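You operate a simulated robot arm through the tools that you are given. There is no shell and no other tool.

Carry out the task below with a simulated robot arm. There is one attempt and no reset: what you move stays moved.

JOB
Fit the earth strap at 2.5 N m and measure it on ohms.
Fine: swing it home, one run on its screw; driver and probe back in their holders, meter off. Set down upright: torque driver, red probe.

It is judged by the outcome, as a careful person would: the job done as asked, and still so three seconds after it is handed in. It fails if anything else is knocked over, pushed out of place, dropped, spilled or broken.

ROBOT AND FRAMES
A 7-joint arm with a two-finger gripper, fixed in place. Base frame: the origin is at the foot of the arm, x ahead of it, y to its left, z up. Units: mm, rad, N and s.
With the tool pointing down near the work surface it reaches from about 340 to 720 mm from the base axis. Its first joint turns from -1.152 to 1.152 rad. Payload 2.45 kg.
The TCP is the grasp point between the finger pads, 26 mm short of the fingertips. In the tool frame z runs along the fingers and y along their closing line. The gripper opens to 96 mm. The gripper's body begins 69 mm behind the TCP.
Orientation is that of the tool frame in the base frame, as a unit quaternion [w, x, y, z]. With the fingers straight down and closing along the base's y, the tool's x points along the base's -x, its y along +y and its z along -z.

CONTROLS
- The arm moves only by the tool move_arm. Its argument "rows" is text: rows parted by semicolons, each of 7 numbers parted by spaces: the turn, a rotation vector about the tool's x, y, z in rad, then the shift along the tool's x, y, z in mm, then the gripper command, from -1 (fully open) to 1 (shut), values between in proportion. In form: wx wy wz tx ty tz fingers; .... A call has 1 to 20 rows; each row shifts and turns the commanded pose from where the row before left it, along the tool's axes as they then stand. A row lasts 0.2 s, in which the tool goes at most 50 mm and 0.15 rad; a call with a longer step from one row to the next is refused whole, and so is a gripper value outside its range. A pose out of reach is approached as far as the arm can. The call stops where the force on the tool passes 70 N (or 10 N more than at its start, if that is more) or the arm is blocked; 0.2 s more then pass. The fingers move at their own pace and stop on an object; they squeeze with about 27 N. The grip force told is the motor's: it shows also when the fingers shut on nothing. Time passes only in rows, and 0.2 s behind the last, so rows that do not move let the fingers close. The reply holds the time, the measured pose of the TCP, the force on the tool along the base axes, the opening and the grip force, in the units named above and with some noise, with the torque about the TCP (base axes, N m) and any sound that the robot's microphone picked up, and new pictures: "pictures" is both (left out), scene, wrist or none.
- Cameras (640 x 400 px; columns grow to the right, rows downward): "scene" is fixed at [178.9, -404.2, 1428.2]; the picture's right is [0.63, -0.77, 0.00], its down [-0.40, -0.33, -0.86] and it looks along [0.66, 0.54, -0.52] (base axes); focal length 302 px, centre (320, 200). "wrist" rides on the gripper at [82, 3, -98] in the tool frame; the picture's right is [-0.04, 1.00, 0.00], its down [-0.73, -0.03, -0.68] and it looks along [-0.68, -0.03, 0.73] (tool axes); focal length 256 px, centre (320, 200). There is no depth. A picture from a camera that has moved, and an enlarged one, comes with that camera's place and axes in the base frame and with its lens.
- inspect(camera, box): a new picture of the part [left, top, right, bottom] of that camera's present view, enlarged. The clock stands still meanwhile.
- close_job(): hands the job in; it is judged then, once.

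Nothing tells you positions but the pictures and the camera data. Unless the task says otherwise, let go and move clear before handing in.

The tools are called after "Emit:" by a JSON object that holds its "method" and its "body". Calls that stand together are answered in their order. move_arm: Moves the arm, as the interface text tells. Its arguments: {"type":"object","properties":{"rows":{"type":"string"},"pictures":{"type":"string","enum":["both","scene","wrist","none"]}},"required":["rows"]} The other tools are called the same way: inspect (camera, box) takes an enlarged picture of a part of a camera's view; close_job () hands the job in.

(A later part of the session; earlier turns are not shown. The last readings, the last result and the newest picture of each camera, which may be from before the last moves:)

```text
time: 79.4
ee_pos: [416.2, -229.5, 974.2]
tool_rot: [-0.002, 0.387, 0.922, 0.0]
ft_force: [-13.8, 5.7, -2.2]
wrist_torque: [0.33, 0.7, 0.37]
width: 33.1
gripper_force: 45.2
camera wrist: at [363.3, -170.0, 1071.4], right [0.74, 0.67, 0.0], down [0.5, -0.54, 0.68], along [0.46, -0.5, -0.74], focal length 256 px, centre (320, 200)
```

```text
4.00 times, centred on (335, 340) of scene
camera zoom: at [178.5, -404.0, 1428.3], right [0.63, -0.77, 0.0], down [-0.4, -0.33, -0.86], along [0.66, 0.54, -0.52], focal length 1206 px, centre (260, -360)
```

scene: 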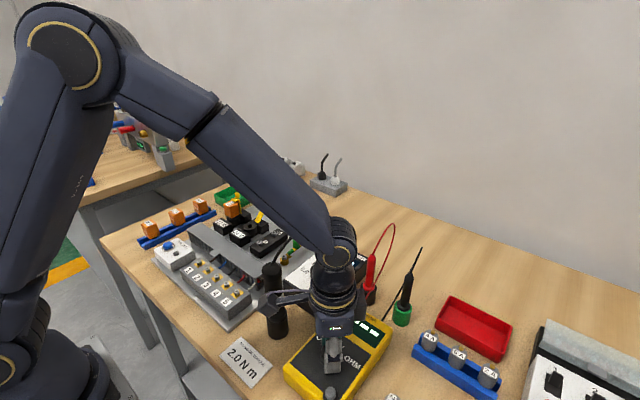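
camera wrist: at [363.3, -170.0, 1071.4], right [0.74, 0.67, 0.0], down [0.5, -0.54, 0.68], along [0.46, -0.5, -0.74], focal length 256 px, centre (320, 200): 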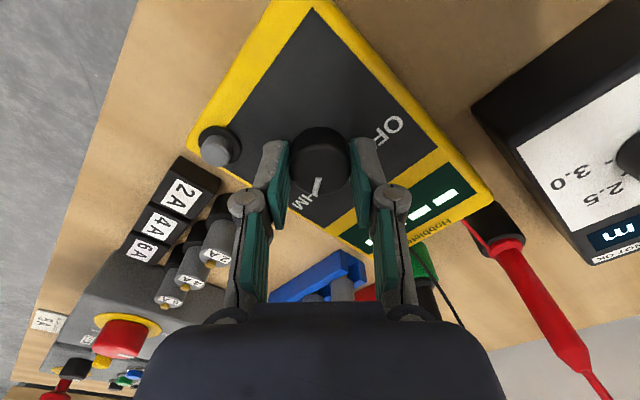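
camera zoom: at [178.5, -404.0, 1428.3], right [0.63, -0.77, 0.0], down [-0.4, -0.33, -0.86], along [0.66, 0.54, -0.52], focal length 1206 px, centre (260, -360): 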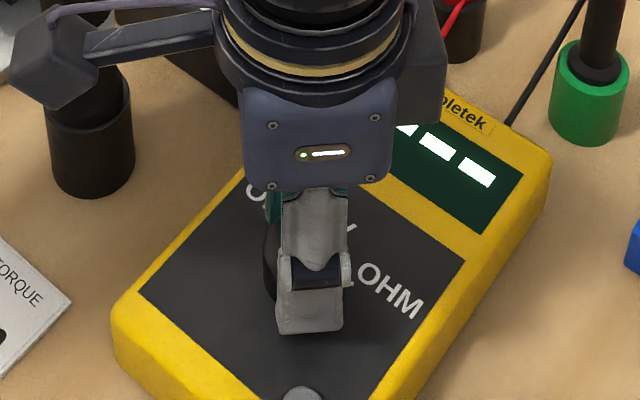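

Emit:
{"method": "move_arm", "body": {"rows": "0 0 0 0 0 0 -0.3;0 0 0 0 0 0 -0.3;0 0 0 0 0 0 -0.3;0 0 0 0 0 -30 -0.3;0 0 0 0 0 -40 -0.3;0 0 0 0 0 0 -0.3", "pictures": "both"}}

Emit:
{"method": "inspect", "body": {"camera": "wrist", "box": [220, 0, 460, 220]}}

Emit:
{"method": "inspect", "body": {"camera": "scene", "box": [240, 270, 420, 400]}}

```text
time: 80.8
ee_pos: [415.9, -229.9, 1044.7]
tool_rot: [0.0, 0.386, 0.922, 0.0]
ft_force: [1.7, 0.2, -0.2]
wrist_torque: [-0.02, -0.01, -0.01]
width: 62.3
gripper_force: 0.0
camera wrist: at [361.6, -170.1, 1142.4], right [0.74, 0.67, 0.0], down [0.49, -0.54, 0.68], along [0.46, -0.5, -0.73], focal length 256 px, centre (320, 200)
```

scene: 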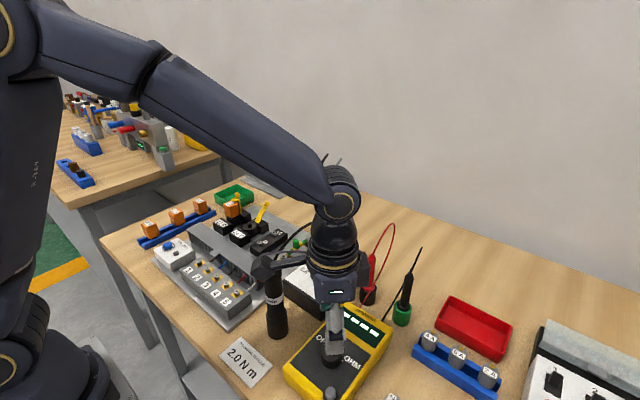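
wrist: 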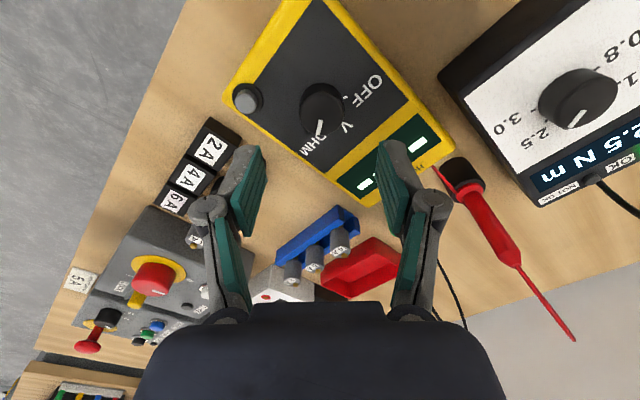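

```text
1.82 times, centred on (340, 110) of wrist
camera zoom: at [361.6, -170.1, 1142.4], right [0.74, 0.67, 0.0], down [0.49, -0.54, 0.68], along [0.46, -0.5, -0.73], focal length 465 px, centre (284, 364)
```

zoom: 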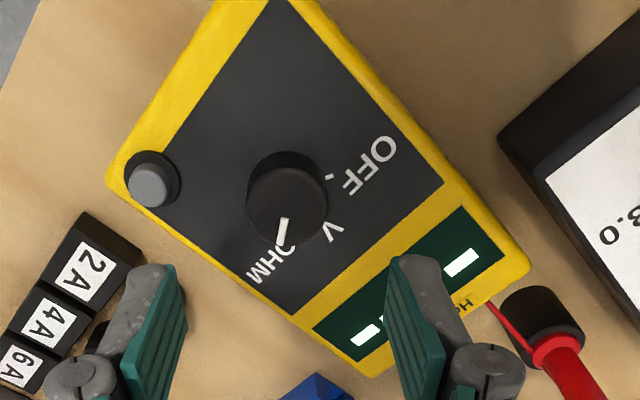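

```text
3.08 times, centred on (330, 335) of scene
camera zoom: at [178.9, -404.1, 1428.2], right [0.63, -0.77, 0.0], down [-0.4, -0.33, -0.86], along [0.66, 0.54, -0.52], focal length 928 px, centre (289, -215)
```

zoom: 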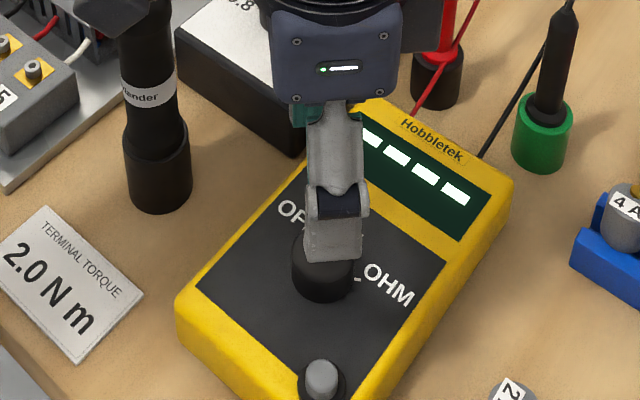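

The meter pointer is on OHM (display "----", open circuit). Next is the red probe: I'll rise, unwind and look at it in its holder.

Emit:
{"method": "move_arm", "body": {"rows": "0 0 0 0 0 -45 -0.3;0 0 0 0 0 -45 -0.3;0 0 -0.132 0 0 0 -0.6;0 0 -0.132 0 0 0 -0.6;0 0 -0.132 0 0 0 -0.6;0 0 -0.132 0 0 0 -0.6;0 0 -0.132 0 0 0 -0.6;0 0 -0.132 0 0 0 -0.6;0 0 0 -32 13 0 -0.6;0 0 0 -32 12 0 -0.6;0 0 0 0 0 0 -0.6", "pictures": "wrist"}}

Emit:
{"method": "inspect", "body": {"camera": "wrist", "box": [250, 60, 410, 260]}}

Emit:
{"method": "inspect", "body": {"camera": "scene", "box": [340, 215, 420, 330]}}

```text
time: 83.2
ee_pos: [481.9, -206.5, 1132.5]
tool_rot: [0.0, 0.0, 1.0, 0.0]
ft_force: [0.2, 0.2, -0.1]
wrist_torque: [-0.01, 0.01, 0.0]
width: 76.8
gripper_force: 0.1
camera wrist: at [401.5, -204.2, 1230.1], right [0.04, 1.0, 0.0], down [0.73, -0.03, 0.68], along [0.68, -0.03, -0.73], focal length 256 px, centre (320, 200)
```

wrist: 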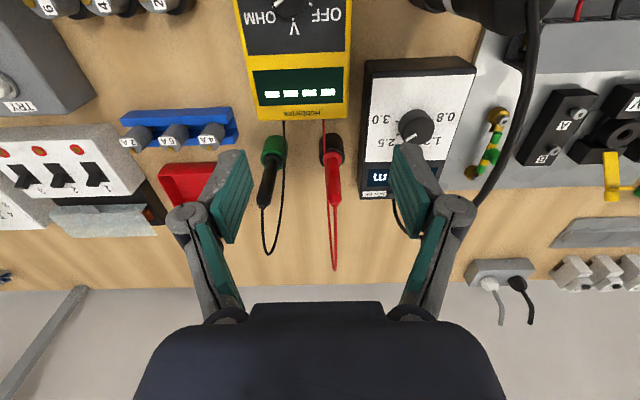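

```text
2.00 times, centred on (330, 160) of wrist
camera zoom: at [401.5, -204.2, 1230.1], right [0.04, 1.0, 0.0], down [0.73, -0.03, 0.68], along [0.68, -0.03, -0.73], focal length 512 px, centre (300, 280)
```

zoom: 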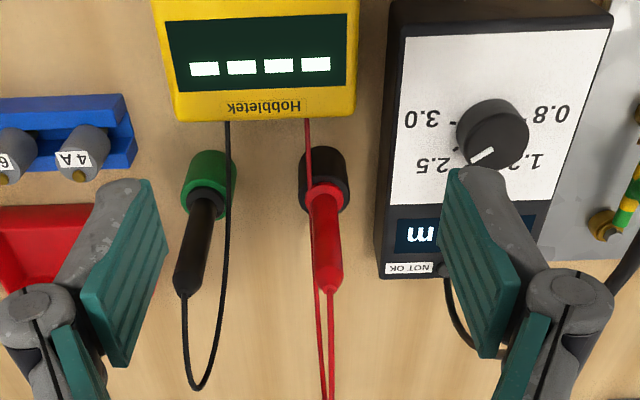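

```text
3.48 times, centred on (380, 272) of scene
camera zoom: at [178.9, -404.1, 1428.2], right [0.63, -0.77, 0.0], down [-0.4, -0.33, -0.86], along [0.66, 0.54, -0.52], focal length 1049 px, centre (111, -52)
```

zoom: 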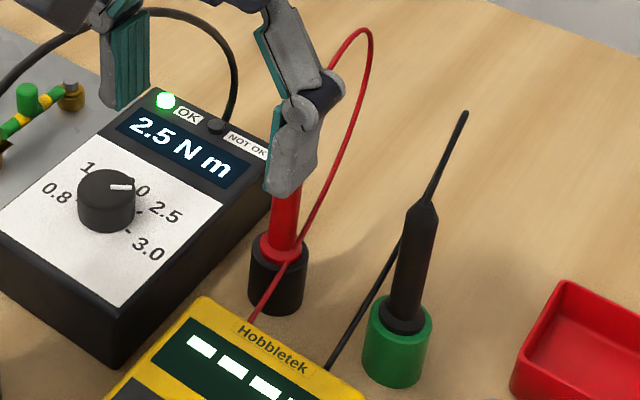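

The red probe stands at ≈ (597, -196), with its handle top near 1028. I'm moving above it with the fingers about 48 mm open and checking the centring.

Emit:
{"method": "move_arm", "body": {"rows": "0 0 0 -35 3 10 0;0 0 0 -40 4 15 0;0 0 0 -38 3 20 0;0 0 0 0 0 10 0;0 0 0 0 0 0 0", "pictures": "wrist"}}

Emit:
{"method": "inspect", "body": {"camera": "wrist", "box": [250, 100, 390, 240]}}

Emit:
{"method": "inspect", "body": {"camera": "scene", "box": [320, 200, 420, 320]}}

```text
time: 84.4
ee_pos: [595.7, -196.2, 1078.2]
tool_rot: [0.001, 0.0, 1.0, 0.0]
ft_force: [0.5, 0.9, -0.2]
wrist_torque: [0.0, 0.0, 0.04]
width: 48.0
gripper_force: 0.1
camera wrist: at [514.1, -193.1, 1176.4], right [0.04, 1.0, 0.0], down [0.73, -0.03, 0.68], along [0.68, -0.03, -0.73], focal length 256 px, centre (320, 200)
```

wrist: 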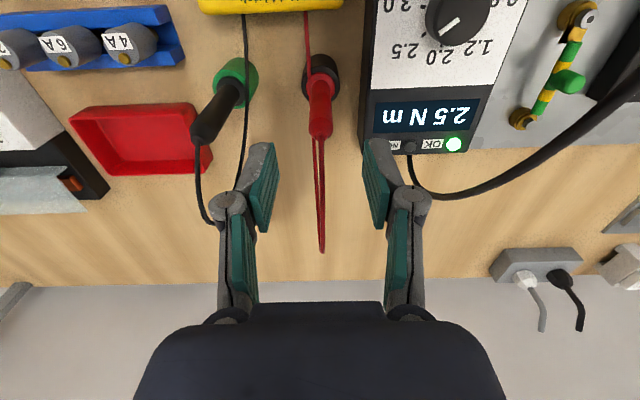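

```text
2.86 times, centred on (320, 170) of wrist
camera zoom: at [514.1, -193.1, 1176.4], right [0.04, 1.0, 0.0], down [0.73, -0.03, 0.68], along [0.68, -0.03, -0.73], focal length 731 px, centre (320, 286)
```

zoom: 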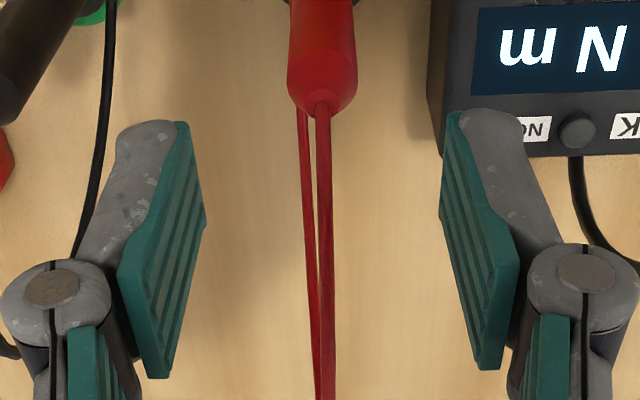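

```text
3.33 times, centred on (370, 260) of scene
camera zoom: at [178.9, -404.2, 1428.2], right [0.63, -0.77, 0.0], down [-0.4, -0.33, -0.86], along [0.66, 0.54, -0.52], focal length 1005 px, centre (153, 0)
```

zoom: 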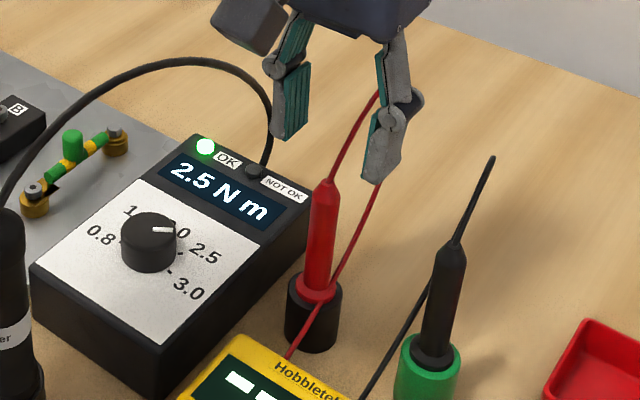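

The probe is centred under the gripper, with its top at ≈ 1029. I'm lowering around the handle and closing.

Emit:
{"method": "move_arm", "body": {"rows": "0 0 0 0 0 25 0;0 0 0 0 0 25 0;0 0 0 0 0 20 0;0 0 0 0 0 15 0;0 0 0 0 0 0 0;0 0 0 0 0 0 0.5;0 0 0 0 0 0 1;0 0 0 0 0 0 1;0 0 0 0 0 0 1", "pictures": "both"}}

Emit:
{"method": "inspect", "body": {"camera": "scene", "box": [320, 200, 420, 320]}}

Emit:
{"method": "inspect", "body": {"camera": "wrist", "box": [250, 60, 390, 260]}}

```text
time: 86.4
ee_pos: [594.9, -196.4, 993.0]
tool_rot: [0.0, 0.001, 1.0, 0.0]
ft_force: [0.6, -0.2, 0.1]
wrist_torque: [0.02, -0.01, 0.01]
width: 15.6
gripper_force: 27.1
camera wrist: at [513.7, -193.8, 1091.1], right [0.04, 1.0, 0.0], down [0.73, -0.03, 0.68], along [0.68, -0.03, -0.73], focal length 256 px, centre (320, 200)
```

scene: 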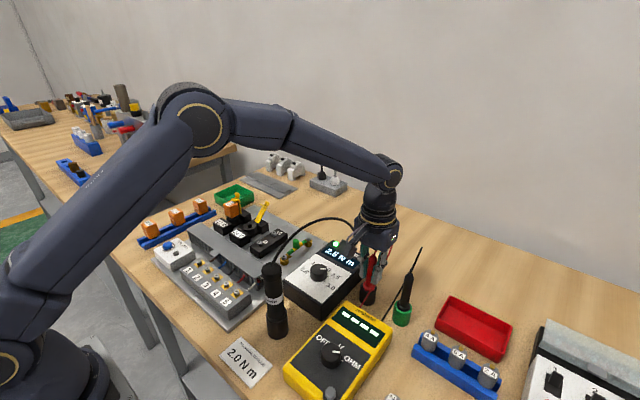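
wrist: 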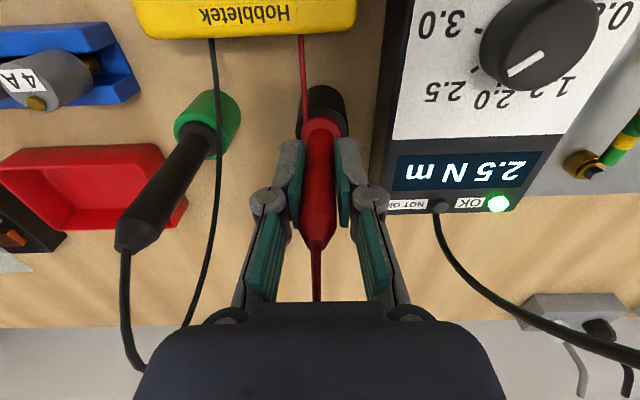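

```text
3.33 times, centred on (370, 260) of scene
camera zoom: at [178.9, -404.2, 1428.2], right [0.63, -0.77, 0.0], down [-0.4, -0.33, -0.86], along [0.66, 0.54, -0.52], focal length 1005 px, centre (153, 0)
```

zoom: 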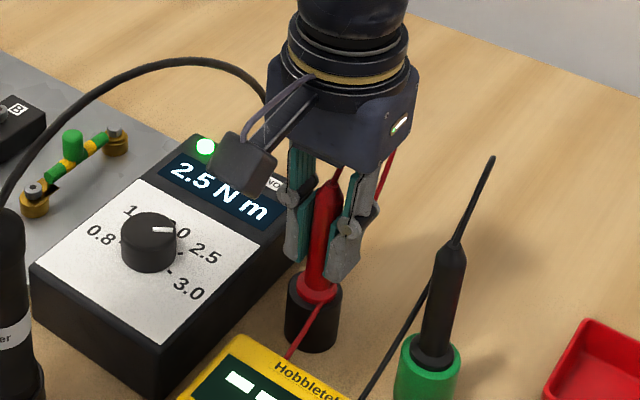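

```text
2.00 times, centred on (320, 160) of wrist
camera zoom: at [513.7, -193.8, 1091.1], right [0.04, 1.0, 0.0], down [0.73, -0.03, 0.68], along [0.68, -0.03, -0.73], focal length 512 px, centre (320, 280)
```

zoom: 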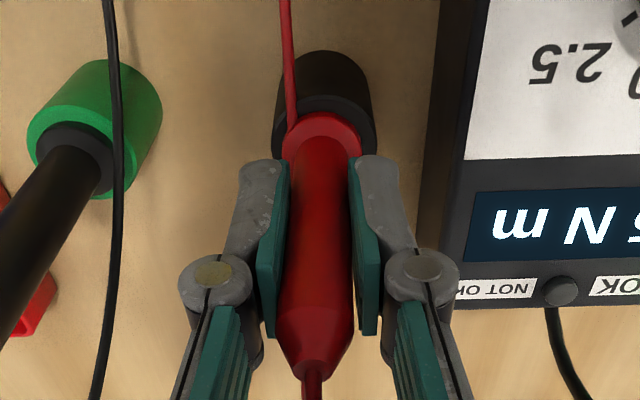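

Probe held at 15.6 mm (pick-up pose ≈ (595, -196.4, 993)). I'm lifting it straight out.

Emit:
{"method": "move_arm", "body": {"rows": "0 0 0 0 0 -10 1;0 0 0 0 0 -15 1;0 0 0 0 0 -20 1;0 0 0 0 0 -25 1;0 0 0 0 0 -25 1;0 0 0 0 0 0 1", "pictures": "both"}}

Emit:
{"method": "inspect", "body": {"camera": "scene", "box": [320, 190, 420, 320]}}

Emit:
{"method": "inspect", "body": {"camera": "wrist", "box": [250, 40, 390, 240]}}

```text
time: 87.8
ee_pos: [595.1, -197.2, 1090.0]
tool_rot: [0.0, 0.001, 1.0, 0.0]
ft_force: [-0.9, -0.2, 0.0]
wrist_torque: [-0.02, 0.01, 0.0]
width: 15.8
gripper_force: 26.9
camera wrist: at [514.3, -194.0, 1187.3], right [0.04, 1.0, 0.0], down [0.73, -0.03, 0.68], along [0.68, -0.03, -0.73], focal length 256 px, centre (320, 200)
```

scene: 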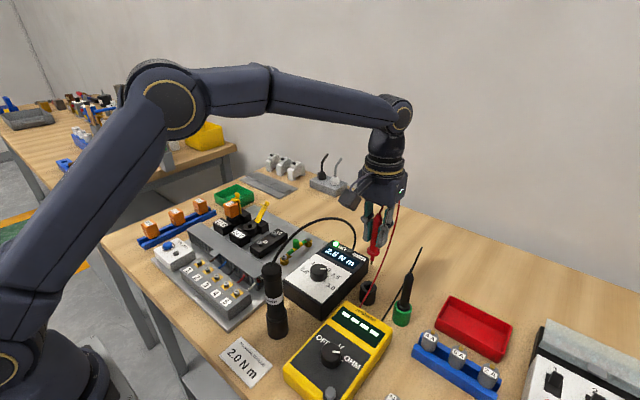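
wrist: 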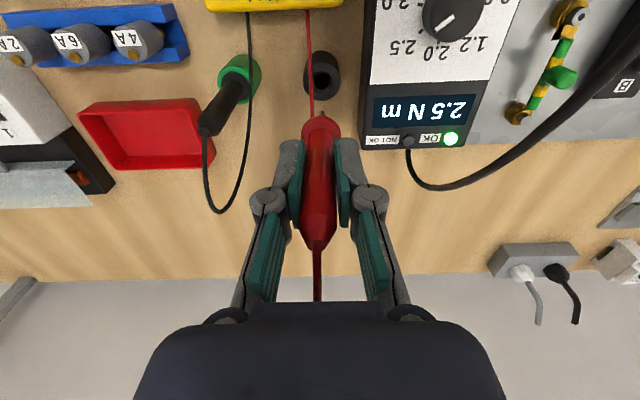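

```text
3.08 times, centred on (370, 255) of scene
camera zoom: at [178.9, -404.2, 1428.2], right [0.63, -0.77, 0.0], down [-0.4, -0.33, -0.86], along [0.66, 0.54, -0.52], focal length 928 px, centre (166, 31)
```

zoom: 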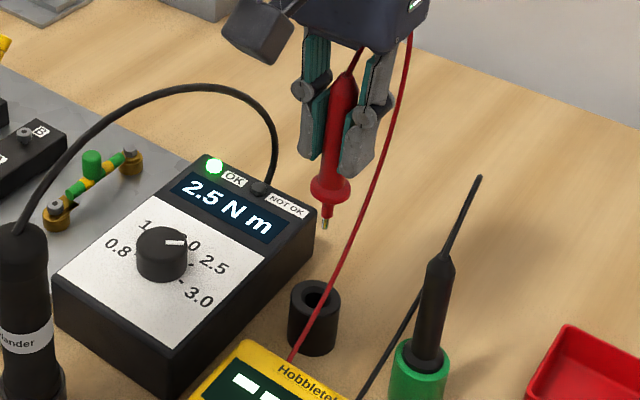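

```text
2.00 times, centred on (320, 140) of wrist
camera zoom: at [514.3, -194.0, 1187.3], right [0.04, 1.0, 0.0], down [0.73, -0.03, 0.68], along [0.68, -0.03, -0.73], focal length 512 px, centre (320, 320)
```

zoom: 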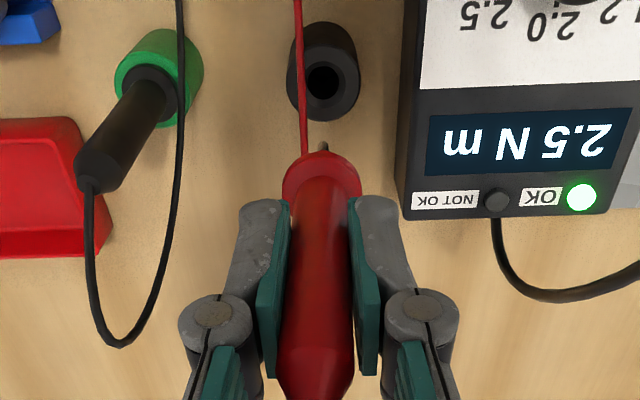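

The probe is out with its metal tip ~88 mm below the TCP. I'm carrying it over to the strap's screw at this height.

Emit:
{"method": "move_arm", "body": {"rows": "0 0 0 6.5 30 0 1;0 0 0 6.5 36 0 1;0 0 0 6.5 38 0 1;0 0 0 6.5 38 0 1;0 0 0 6.5 38 0 1;0 0 0 6.5 35 0 1;0 0 0 0 0 0 1;0 0 0 0 0 25 1;0 0 0 0 0 15 1;0 0 0 0 0 0 1", "pictures": "both"}}

Emit:
{"method": "inspect", "body": {"camera": "wrist", "box": [260, 50, 380, 170]}}

Emit:
{"method": "inspect", "body": {"camera": "scene", "box": [260, 205, 340, 280]}}

```text
time: 90.0
ee_pos: [556.5, 18.5, 1049.2]
tool_rot: [0.0, 0.0, 1.0, 0.0]
ft_force: [-0.2, 0.2, 0.4]
wrist_torque: [0.05, 0.0, 0.04]
width: 15.8
gripper_force: 27.3
camera wrist: at [475.3, 21.7, 1146.5], right [0.04, 1.0, 0.0], down [0.73, -0.03, 0.68], along [0.68, -0.03, -0.73], focal length 256 px, centre (320, 200)
```

scene: 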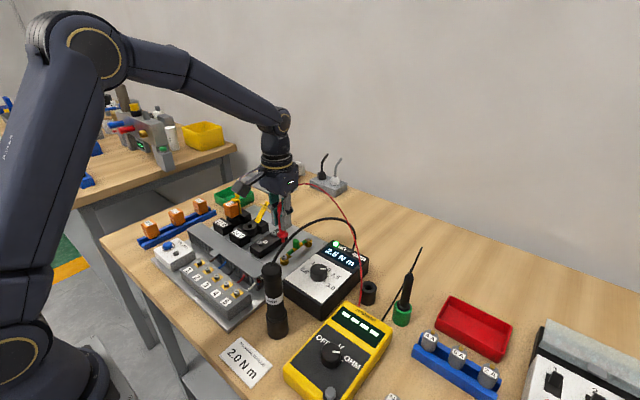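
wrist: 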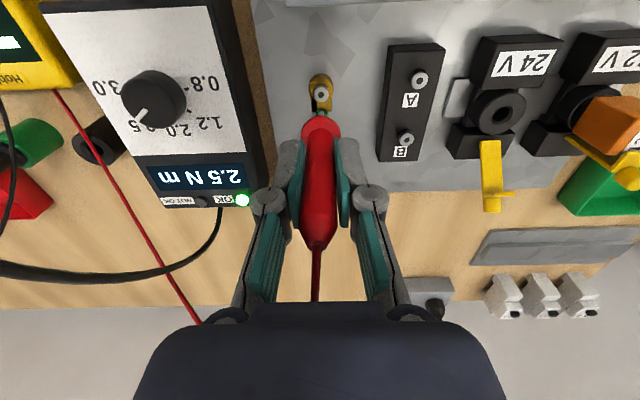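

```text
3.33 times, centred on (320, 110) of wrist
camera zoom: at [475.3, 21.7, 1146.5], right [0.04, 1.0, 0.0], down [0.73, -0.03, 0.68], along [0.68, -0.03, -0.73], focal length 853 px, centre (320, 500)
```

zoom: 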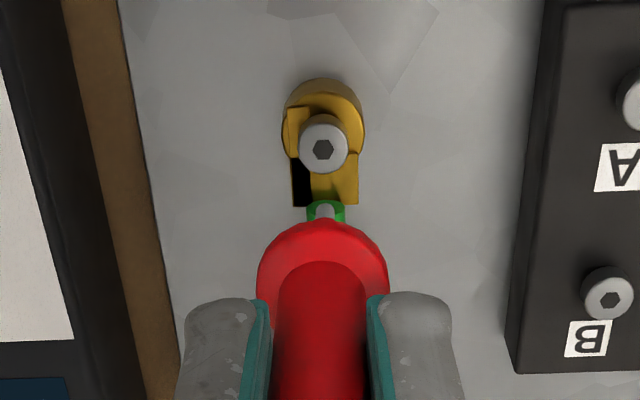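

```text
5.33 times, centred on (300, 242) of scene
camera zoom: at [178.9, -404.2, 1428.2], right [0.63, -0.77, 0.0], down [-0.4, -0.33, -0.86], along [0.66, 0.54, -0.52], focal length 1608 px, centre (427, -27)
```

zoom: 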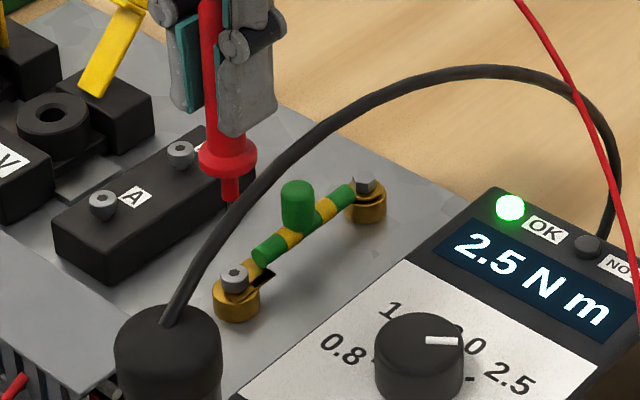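

Tip and screw are aligned within 1–2 mm. I'm nudging (+1.2, -0.2) and lowering toward the head.

Emit:
{"method": "move_arm", "body": {"rows": "0 0 0 -1.2 -0.2 12 1;0 0 0 0 0 12 1;0 0 0 0 0 6 1;0 0 0 0 0 0 1", "pictures": "none"}}

Emit:
{"method": "inspect", "body": {"camera": "wrist", "box": [270, 70, 370, 170]}}

Emit:
{"method": "inspect", "body": {"camera": "scene", "box": [270, 225, 320, 280]}}

```text
time: 91.0
ee_pos: [557.1, 18.7, 1017.8]
tool_rot: [0.0, 0.001, 1.0, 0.0]
ft_force: [0.1, 0.0, -1.0]
wrist_torque: [0.0, 0.0, 0.01]
width: 15.9
gripper_force: 27.5
```

```text
4.00 times, centred on (320, 120) of wrist
camera zoom: at [476.4, 22.1, 1116.4], right [0.04, 1.0, 0.0], down [0.73, -0.03, 0.68], along [0.68, -0.03, -0.73], focal length 1024 px, centre (320, 520)
```

zoom: 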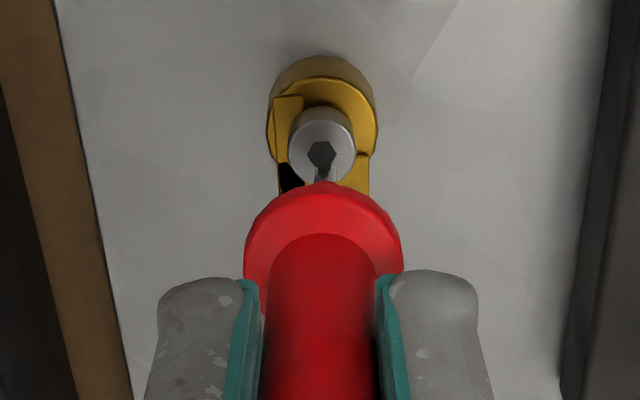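

```text
7.27 times, centred on (295, 252) of scene
camera zoom: at [178.9, -404.2, 1428.2], right [0.63, -0.77, 0.0], down [-0.4, -0.33, -0.86], along [0.66, 0.54, -0.52], focal length 2194 px, centre (502, -182)
```

zoom: 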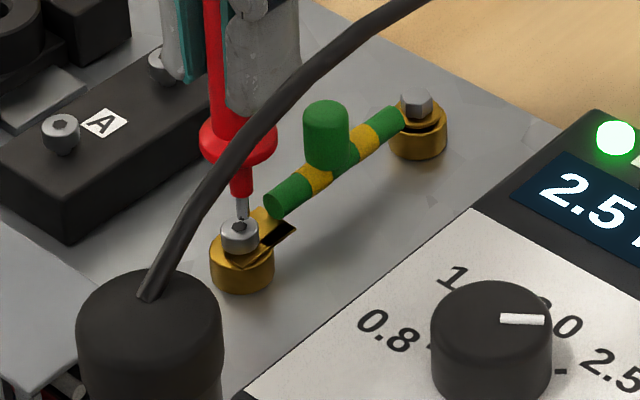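

Emit:
{"method": "move_arm", "body": {"rows": "0 0 0 0 0 1.5 1;0 0 0 0 0 1.5 1;0 0 0 0 0 1 1;0 0 0 0 0 0 1", "pictures": "scene"}}

Emit:
{"method": "inspect", "body": {"camera": "scene", "box": [330, 295, 400, 345]}}

Emit:
{"method": "inspect", "body": {"camera": "scene", "box": [270, 225, 320, 280]}}

```text
time: 92.0
ee_pos: [558.6, 19.1, 1015.6]
tool_rot: [0.001, 0.001, 1.0, 0.0]
ft_force: [-3.4, 0.4, 22.0]
wrist_torque: [-0.02, 0.28, 0.0]
width: 15.6
gripper_force: 27.0
```

scene: 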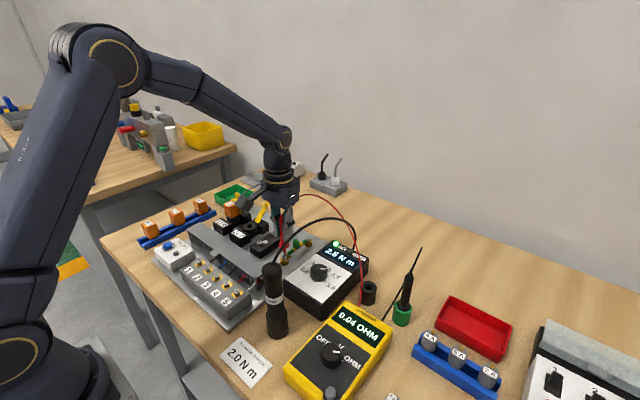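

```text
8.00 times, centred on (365, 320) of scene
camera zoom: at [178.4, -404.2, 1428.2], right [0.63, -0.77, 0.0], down [-0.4, -0.33, -0.86], along [0.66, 0.54, -0.52], focal length 2413 px, centre (-40, -760)
```

zoom: 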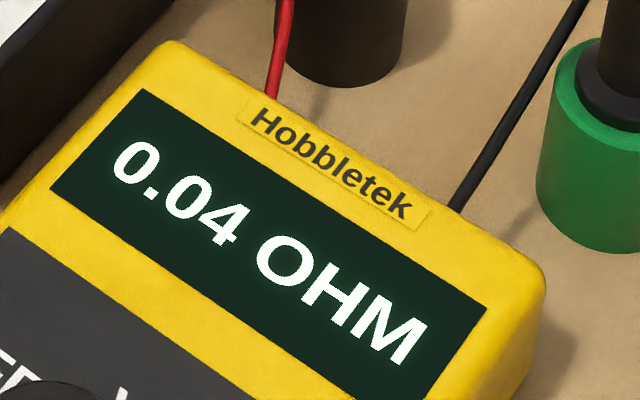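

```text
7.27 times, centred on (295, 252) of scene
camera zoom: at [178.4, -404.2, 1428.2], right [0.63, -0.77, 0.0], down [-0.4, -0.33, -0.86], along [0.66, 0.54, -0.52], focal length 2194 px, centre (502, -182)
```

zoom: 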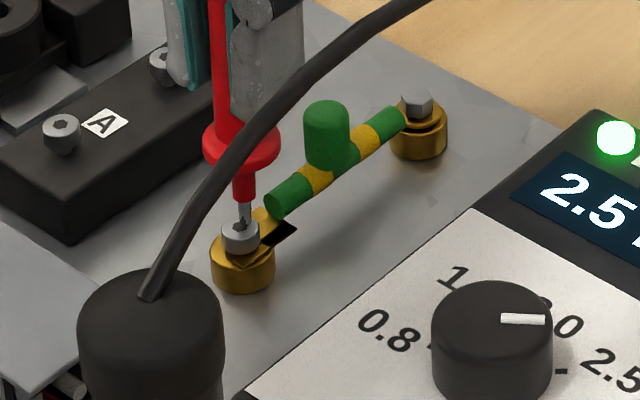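

The meter reads 0.04 OHM: a sound earth bond. I'm holding briefly so the reading settles, then lifting straight off.

Emit:
{"method": "move_arm", "body": {"rows": "0 0 0 0 0 0 1;0 0 0 0 0 0 1;0 0 0 0 0 0 1;0 0 0 0 0 0 1;0 0 0 0 0 0 1", "pictures": "none"}}

Emit:
{"method": "inspect", "body": {"camera": "scene", "box": [330, 295, 400, 345]}}

```text
time: 93.2
ee_pos: [557.1, 19.0, 1014.3]
tool_rot: [0.001, 0.002, 1.0, 0.0]
ft_force: [4.7, -0.6, 21.3]
wrist_torque: [-0.01, -0.4, -0.04]
width: 15.5
gripper_force: 27.2
```

```text
8.00 times, centred on (365, 320) of scene
camera zoom: at [178.6, -404.2, 1428.2], right [0.63, -0.77, 0.0], down [-0.4, -0.33, -0.86], along [0.66, 0.54, -0.52], focal length 2413 px, centre (-40, -760)
```

zoom: 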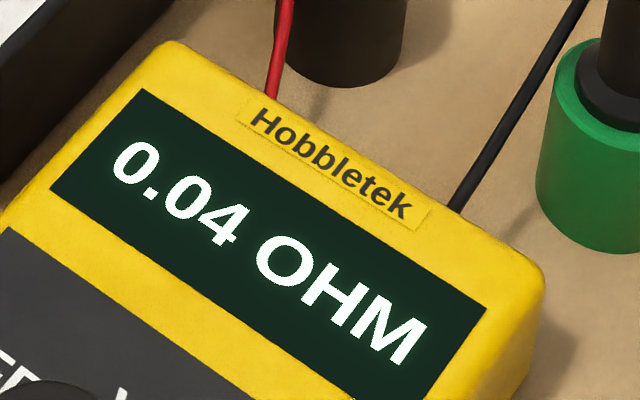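

The reading is steady at 0.04 OHM. I'm lifting the probe and carrying it back along the same path to above its holder.

Emit:
{"method": "move_arm", "body": {"rows": "0 0 0 0 0 -14 1;0 0 0 0 0 -30 1;0 0 0 0 0 -30 1;0 0 0 -6.3 -34.8 0 1;0 0 0 -6.3 -36 0 1;0 0 0 -6.3 -36 0 1;0 0 0 -6.3 -36 0 1;0 0 0 -6.3 -36 0 1;0 0 0 -6.3 -36 0 1;0 0 0 0 0 0 1;0 0 0 0 0 0 1", "pictures": "both"}}

Emit:
{"method": "inspect", "body": {"camera": "scene", "box": [340, 200, 410, 315]}}

Emit:
{"method": "inspect", "body": {"camera": "wrist", "box": [260, 40, 380, 160]}}

```text
time: 95.6
ee_pos: [593.7, -196.4, 1089.7]
tool_rot: [0.0, 0.0, 1.0, 0.0]
ft_force: [-0.9, -0.6, -0.4]
wrist_torque: [0.0, 0.0, -0.04]
width: 15.6
gripper_force: 27.2
camera wrist: at [513.7, -192.7, 1186.8], right [0.04, 1.0, 0.0], down [0.73, -0.03, 0.68], along [0.68, -0.03, -0.73], focal length 256 px, centre (320, 200)
```

scene: 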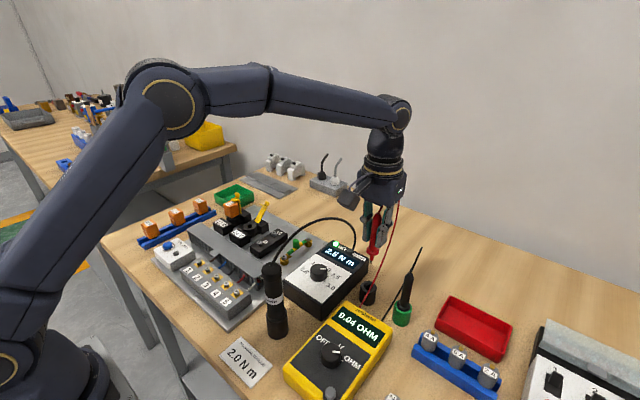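
wrist: 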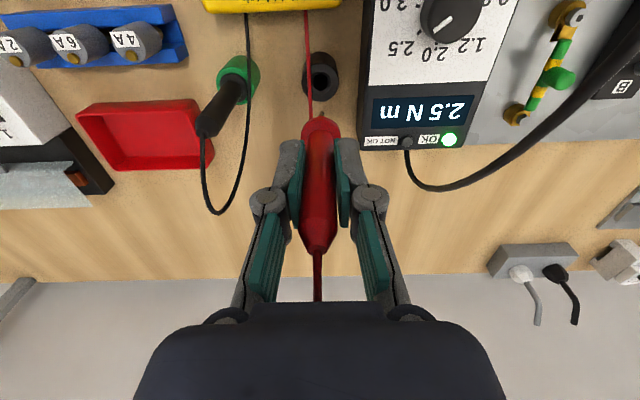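

```text
3.48 times, centred on (375, 258) of scene
camera zoom: at [178.9, -404.2, 1428.2], right [0.63, -0.77, 0.0], down [-0.4, -0.33, -0.86], along [0.66, 0.54, -0.52], focal length 1049 px, centre (129, 0)
```

zoom: 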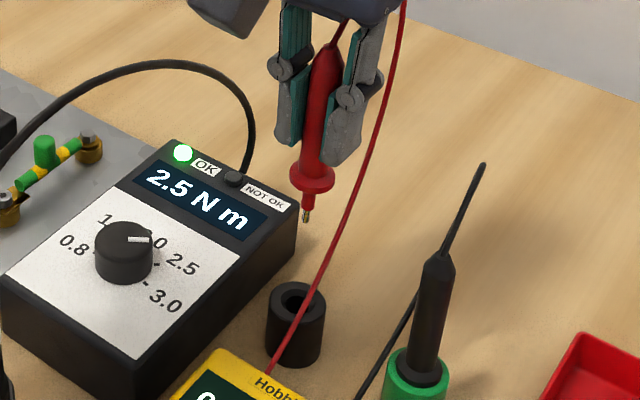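

```text
3.33 times, centred on (320, 100) of wrist
camera zoom: at [513.7, -192.7, 1186.8], right [0.04, 1.0, 0.0], down [0.73, -0.03, 0.68], along [0.68, -0.03, -0.73], focal length 853 px, centre (320, 533)
```

zoom: 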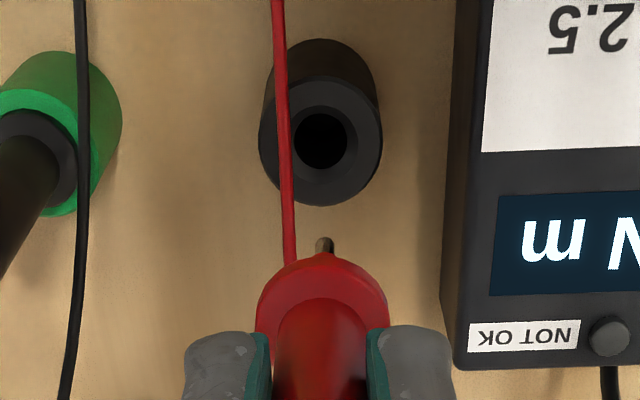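

The meter holds 0.04 OHM. Probe and holder (≈ 594, -196.4) line up, so I'm lowering the probe back in, slowly near the rim.

Emit:
{"method": "move_arm", "body": {"rows": "0 0 0 0 -0.5 20 1;0 0 0 0 0 20 1;0 0 0 0 0 15 1;0 0 0 0 0 10 1;0 0 0 0 0 10 1;0 0 0 0 0 8 1;0 0 0 0 0 5 1;0 0 0 0 0 0 1", "pictures": "wrist"}}

Emit:
{"method": "inspect", "body": {"camera": "scene", "box": [330, 220, 420, 320]}}

```text
time: 97.4
ee_pos: [595.1, -195.4, 1000.2]
tool_rot: [0.0, 0.002, 1.0, 0.0]
ft_force: [0.2, -0.5, -2.0]
wrist_torque: [0.04, 0.0, 0.02]
width: 15.6
gripper_force: 27.3
camera wrist: at [514.2, -193.4, 1098.4], right [0.04, 1.0, 0.0], down [0.73, -0.03, 0.68], along [0.68, -0.03, -0.73], focal length 256 px, centre (320, 200)
```

wrist: 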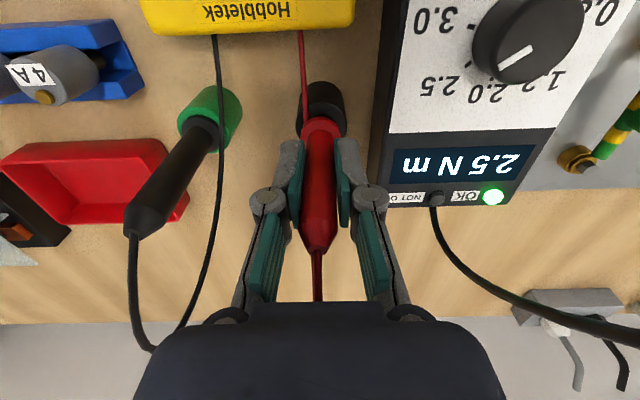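

```text
4.00 times, centred on (375, 270) of scene
camera zoom: at [178.9, -404.2, 1428.2], right [0.63, -0.77, 0.0], down [-0.4, -0.33, -0.86], along [0.66, 0.54, -0.52], focal length 1206 px, centre (100, -80)
```

zoom: 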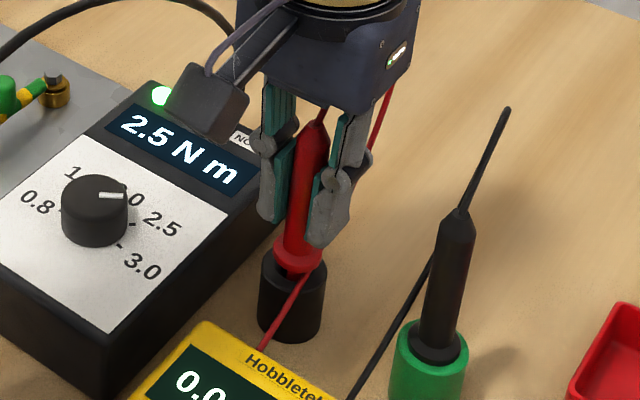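

Emit:
{"method": "move_arm", "body": {"rows": "0 0 0 0 0 3 1;0 0 0 0 0 2 1;0 0 0 0 0 1 1;0 0 0 0 0 0 1", "pictures": "none"}}

Emit:
{"method": "inspect", "body": {"camera": "scene", "box": [340, 240, 400, 310]}}

```text
time: 98.4
ee_pos: [594.0, -196.8, 993.6]
tool_rot: [-0.001, 0.001, 1.0, 0.0]
ft_force: [0.2, 0.2, -1.0]
wrist_torque: [-0.02, 0.01, 0.0]
width: 15.8
gripper_force: 27.1
```

```text
5.71 times, centred on (370, 275) of scene
camera zoom: at [178.9, -404.2, 1428.2], right [0.63, -0.77, 0.0], down [-0.4, -0.33, -0.86], along [0.66, 0.54, -0.52], focal length 1723 px, centre (34, -229)
```

zoom: 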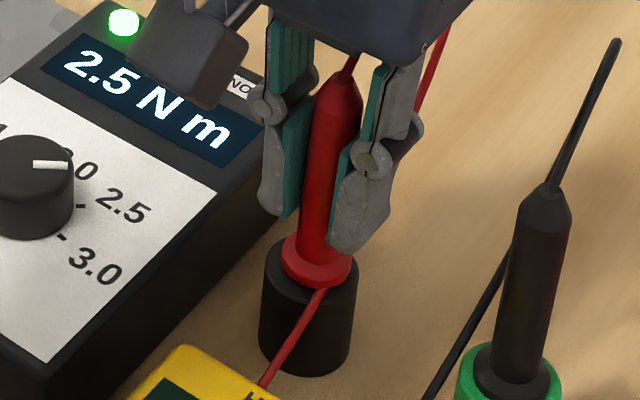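

The collar is nearly on the rim. I'm lowering in 1 mm steps until it bears.

Emit:
{"method": "move_arm", "body": {"rows": "0 0 0 0 0 1 1;0 0 0 0 0 1 1;0 0 0 0 0 0 1", "pictures": "none"}}

```text
time: 99.2
ee_pos: [595.5, -196.8, 992.7]
tool_rot: [0.0, 0.001, 1.0, -0.001]
ft_force: [-0.4, -0.1, -0.7]
wrist_torque: [-0.05, 0.0, -0.02]
width: 15.6
gripper_force: 26.9
```

Emit:
{"method": "move_arm", "body": {"rows": "0 0 0 0 0 1 1;0 0 0 0 0 1 1;0 0 0 0 0 0 1", "pictures": "none"}}

Emit:
{"method": "inspect", "body": {"camera": "scene", "box": [340, 240, 400, 310]}}

```text
time: 100.0
ee_pos: [594.6, -196.3, 990.8]
tool_rot: [0.001, 0.001, 1.0, -0.001]
ft_force: [-4.3, 0.6, 12.6]
wrist_torque: [-0.07, 0.17, 0.01]
width: 16.1
gripper_force: 26.8
```

```text
5.71 times, centred on (370, 275) of scene
camera zoom: at [178.5, -404.1, 1428.2], right [0.63, -0.77, 0.0], down [-0.4, -0.33, -0.86], along [0.66, 0.54, -0.52], focal length 1723 px, centre (34, -229)
```

zoom: 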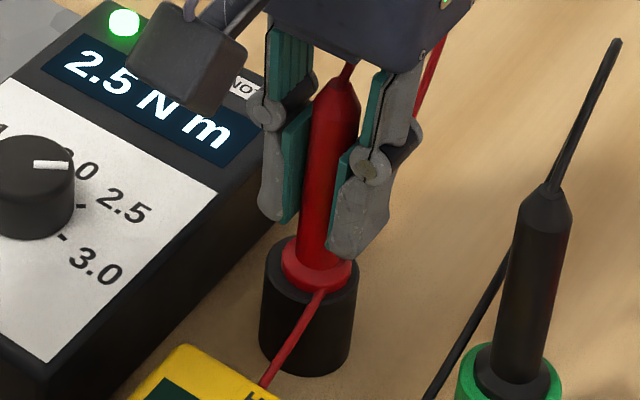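

The probe is bottomed on its holder (13 N). I'm easing off, opening evenly, and rising straight up.

Emit:
{"method": "move_arm", "body": {"rows": "0 0 0 0 0 -0.5 1;0 0 0 0 0 0 0.5;0 0 0 0 0 0 0.2;0 0 0 0 0 0 0;0 0 0 0 0 0 0;0 0 0 0 0 0 0", "pictures": "both"}}

Emit:
{"method": "inspect", "body": {"camera": "scene", "box": [330, 220, 420, 320]}}

```text
time: 101.4
ee_pos: [595.2, -195.9, 991.3]
tool_rot: [0.001, 0.002, 1.0, -0.001]
ft_force: [-0.2, 0.4, 0.0]
wrist_torque: [0.02, 0.04, -0.04]
width: 48.0
gripper_force: 0.1
camera wrist: at [514.3, -193.3, 1088.6], right [0.04, 1.0, 0.0], down [0.73, -0.03, 0.68], along [0.68, -0.03, -0.73], focal length 256 px, centre (320, 200)
```

scene: 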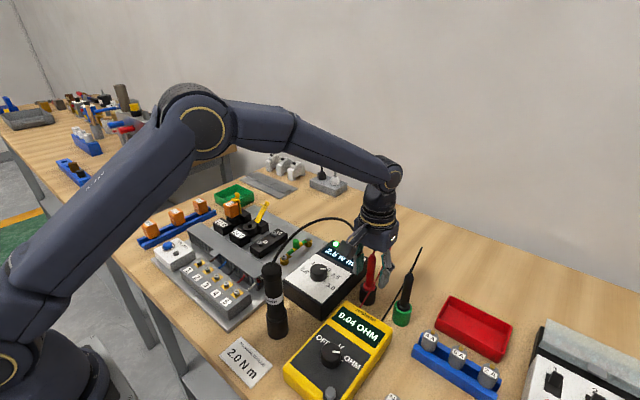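
wrist: 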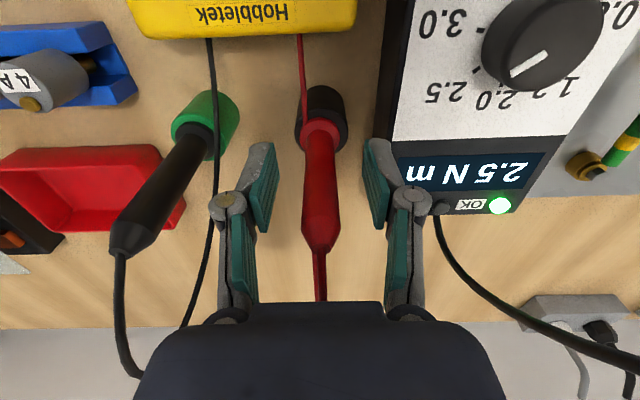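

```text
4.00 times, centred on (375, 270) of scene
camera zoom: at [178.9, -404.2, 1428.2], right [0.63, -0.77, 0.0], down [-0.4, -0.33, -0.86], along [0.66, 0.54, -0.52], focal length 1206 px, centre (100, -80)
```

zoom: 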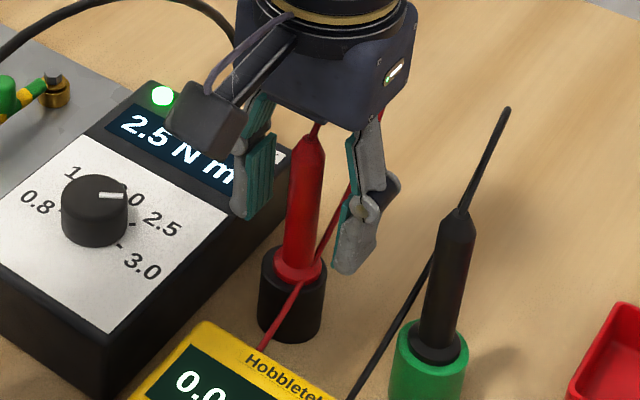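

The red probe stands upright in its holder. Now I go back to the meter's knob to switch it off (counter-clockwise from -45° to +75°).

Emit:
{"method": "move_arm", "body": {"rows": "0 0 0 0 0 -30 0;0 0 0 0 0 -40 0;0 0 0 0 0 -40 0;0 0 0 0 0 -35 0;0 0 0 44.5 -8.5 0 -0.3;0 0 0 44.5 -8.5 0 -0.3;0 0 0 44.5 -8.4 0 -0.3;0 0 0 44.5 -8.4 0 -0.3;0 0 0.131 0 0 0 -0.3;0 0 0.131 0 0 0 -0.3;0 0 0.131 0 0 0 -0.3;0 0 0.131 0 0 0 -0.3;0 0 0.131 0 0 0 -0.3;0 0 0.131 0 0 0 -0.3;0 0 0 0 0 30 -0.3;0 0 0 0 0 40 -0.3;0 0 0 0 0 20 -0.3;0 0 0 0 0 0 -0.3", "pictures": "both"}}

Emit:
{"method": "inspect", "body": {"camera": "wrist", "box": [240, 40, 400, 200]}}

```text
time: 105.2
ee_pos: [416.3, -229.9, 1045.2]
tool_rot: [0.0, 0.383, 0.924, 0.0]
ft_force: [0.3, 0.2, -0.6]
wrist_torque: [0.03, 0.01, 0.0]
width: 62.5
gripper_force: 0.1
camera wrist: at [362.4, -170.8, 1142.7], right [0.74, 0.68, 0.0], down [0.5, -0.54, 0.68], along [0.46, -0.5, -0.73], focal length 256 px, centre (320, 200)
```

scene: 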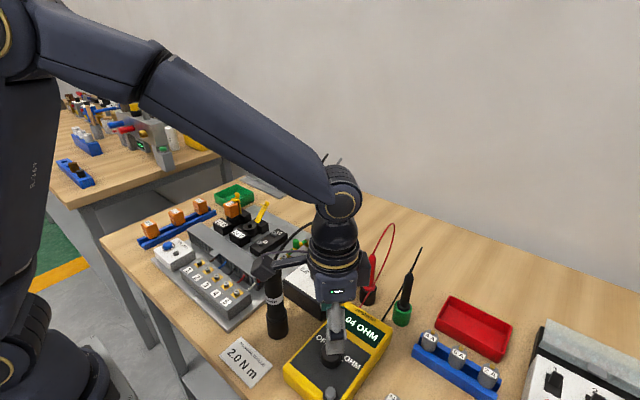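
wrist: 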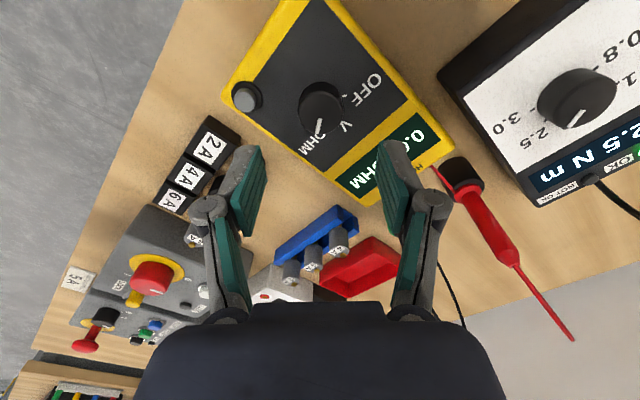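

```text
2.50 times, centred on (320, 120) of wrist
camera zoom: at [362.4, -170.8, 1142.7], right [0.74, 0.68, 0.0], down [0.5, -0.54, 0.68], along [0.46, -0.5, -0.73], focal length 640 px, centre (320, 400)
```

zoom: 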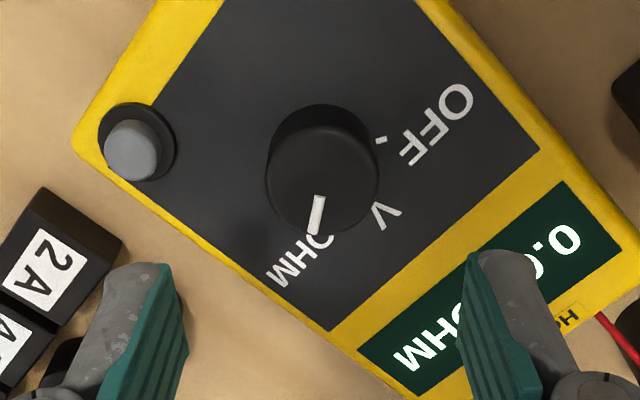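

The pose matches the earlier release. I'm lowering onto the knob and gripping.

Emit:
{"method": "move_arm", "body": {"rows": "0 0 0 1.3 0 25 -0.3;0 0 0 0 0 25 -0.3;0 0 0 0 0 21 -0.3;0 0 0 0 0 0 -0.3;0 0 0 0 0 0 0.2;0 0 0 0 0 0 1;0 0 0 0 0 0 1;0 0 0 0 0 0 1", "pictures": "wrist"}}

```text
time: 107.0
ee_pos: [416.5, -228.3, 974.3]
tool_rot: [0.0, 0.385, 0.923, 0.0]
ft_force: [-5.6, -4.6, 0.8]
wrist_torque: [-0.18, 0.07, 0.01]
width: 33.1
gripper_force: 44.3
camera wrist: at [361.9, -169.2, 1072.2], right [0.74, 0.68, 0.0], down [0.5, -0.54, 0.68], along [0.46, -0.5, -0.73], focal length 256 px, centre (320, 200)
```

wrist: 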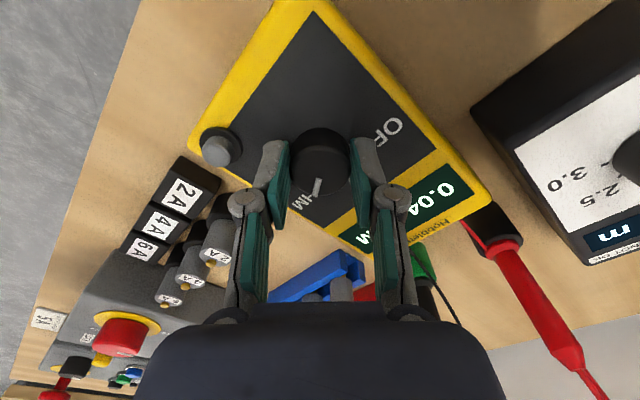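

Knob gripped. I'm turning it counter-clockwise 120° from OHM back to OFF.

Emit:
{"method": "move_arm", "body": {"rows": "0 0 -0.131 0 0 0 1;0 0 -0.131 0 0 0 1;0 0 -0.131 0 0 0 1;0 0 -0.131 0 0 0 1;0 0 -0.131 0 0 0 1;0 0 -0.131 0 0 0 1;0 0 -0.131 0 0 0 1;0 0 -0.131 0 0 0 1;0 0 -0.131 0 0 0 1;0 0 -0.131 0 0 0 1;0 0 -0.131 0 0 0 1;0 0 -0.131 0 0 0 1;0 0 -0.131 0 0 0 1;0 0 -0.131 0 0 0 1;0 0 -0.131 0 0 0 1;0 0 -0.131 0 0 0 1;0 0 0 0 0 0 1", "pictures": "both"}}

Emit:
{"method": "inspect", "body": {"camera": "scene", "box": [270, 290, 400, 390]}}

```text
time: 110.6
ee_pos: [417.1, -230.5, 975.0]
tool_rot: [0.0, -0.61, 0.792, -0.002]
ft_force: [8.3, -25.7, -9.5]
wrist_torque: [-0.4, -0.22, -0.26]
width: 32.8
gripper_force: 45.5
camera wrist: at [393.4, -309.8, 1073.2], right [-0.96, 0.3, 0.0], down [0.21, 0.7, 0.68], along [0.2, 0.65, -0.74], focal length 256 px, centre (320, 200)
```

scene: 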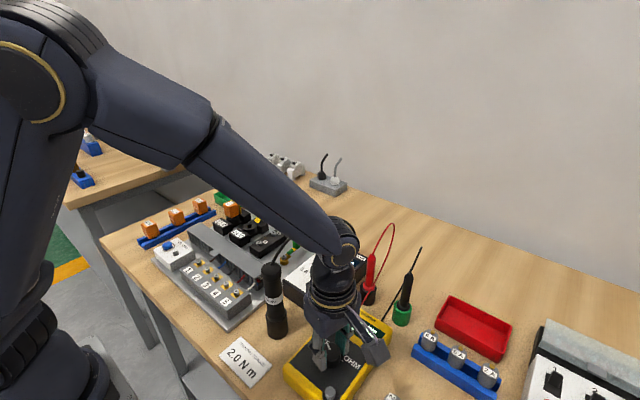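
wrist: 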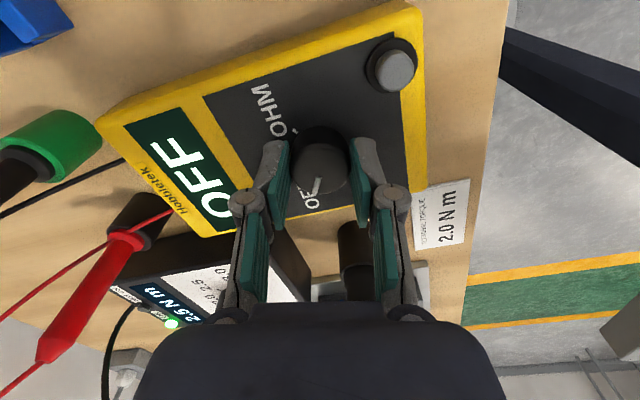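

```text
4.00 times, centred on (335, 340) of scene
camera zoom: at [179.2, -404.9, 1427.9], right [0.63, -0.77, 0.0], down [-0.4, -0.33, -0.86], along [0.66, 0.54, -0.52], focal length 1206 px, centre (260, -360)
```

zoom: 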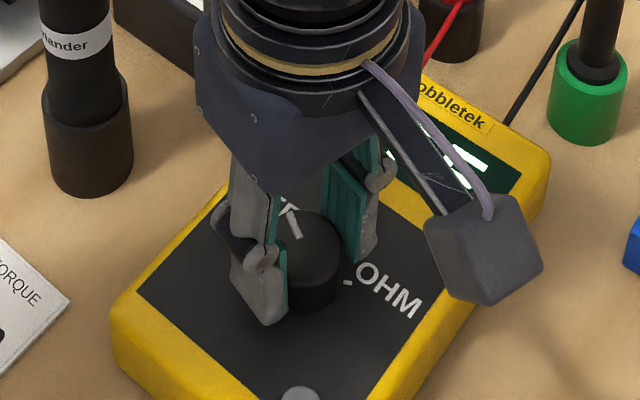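

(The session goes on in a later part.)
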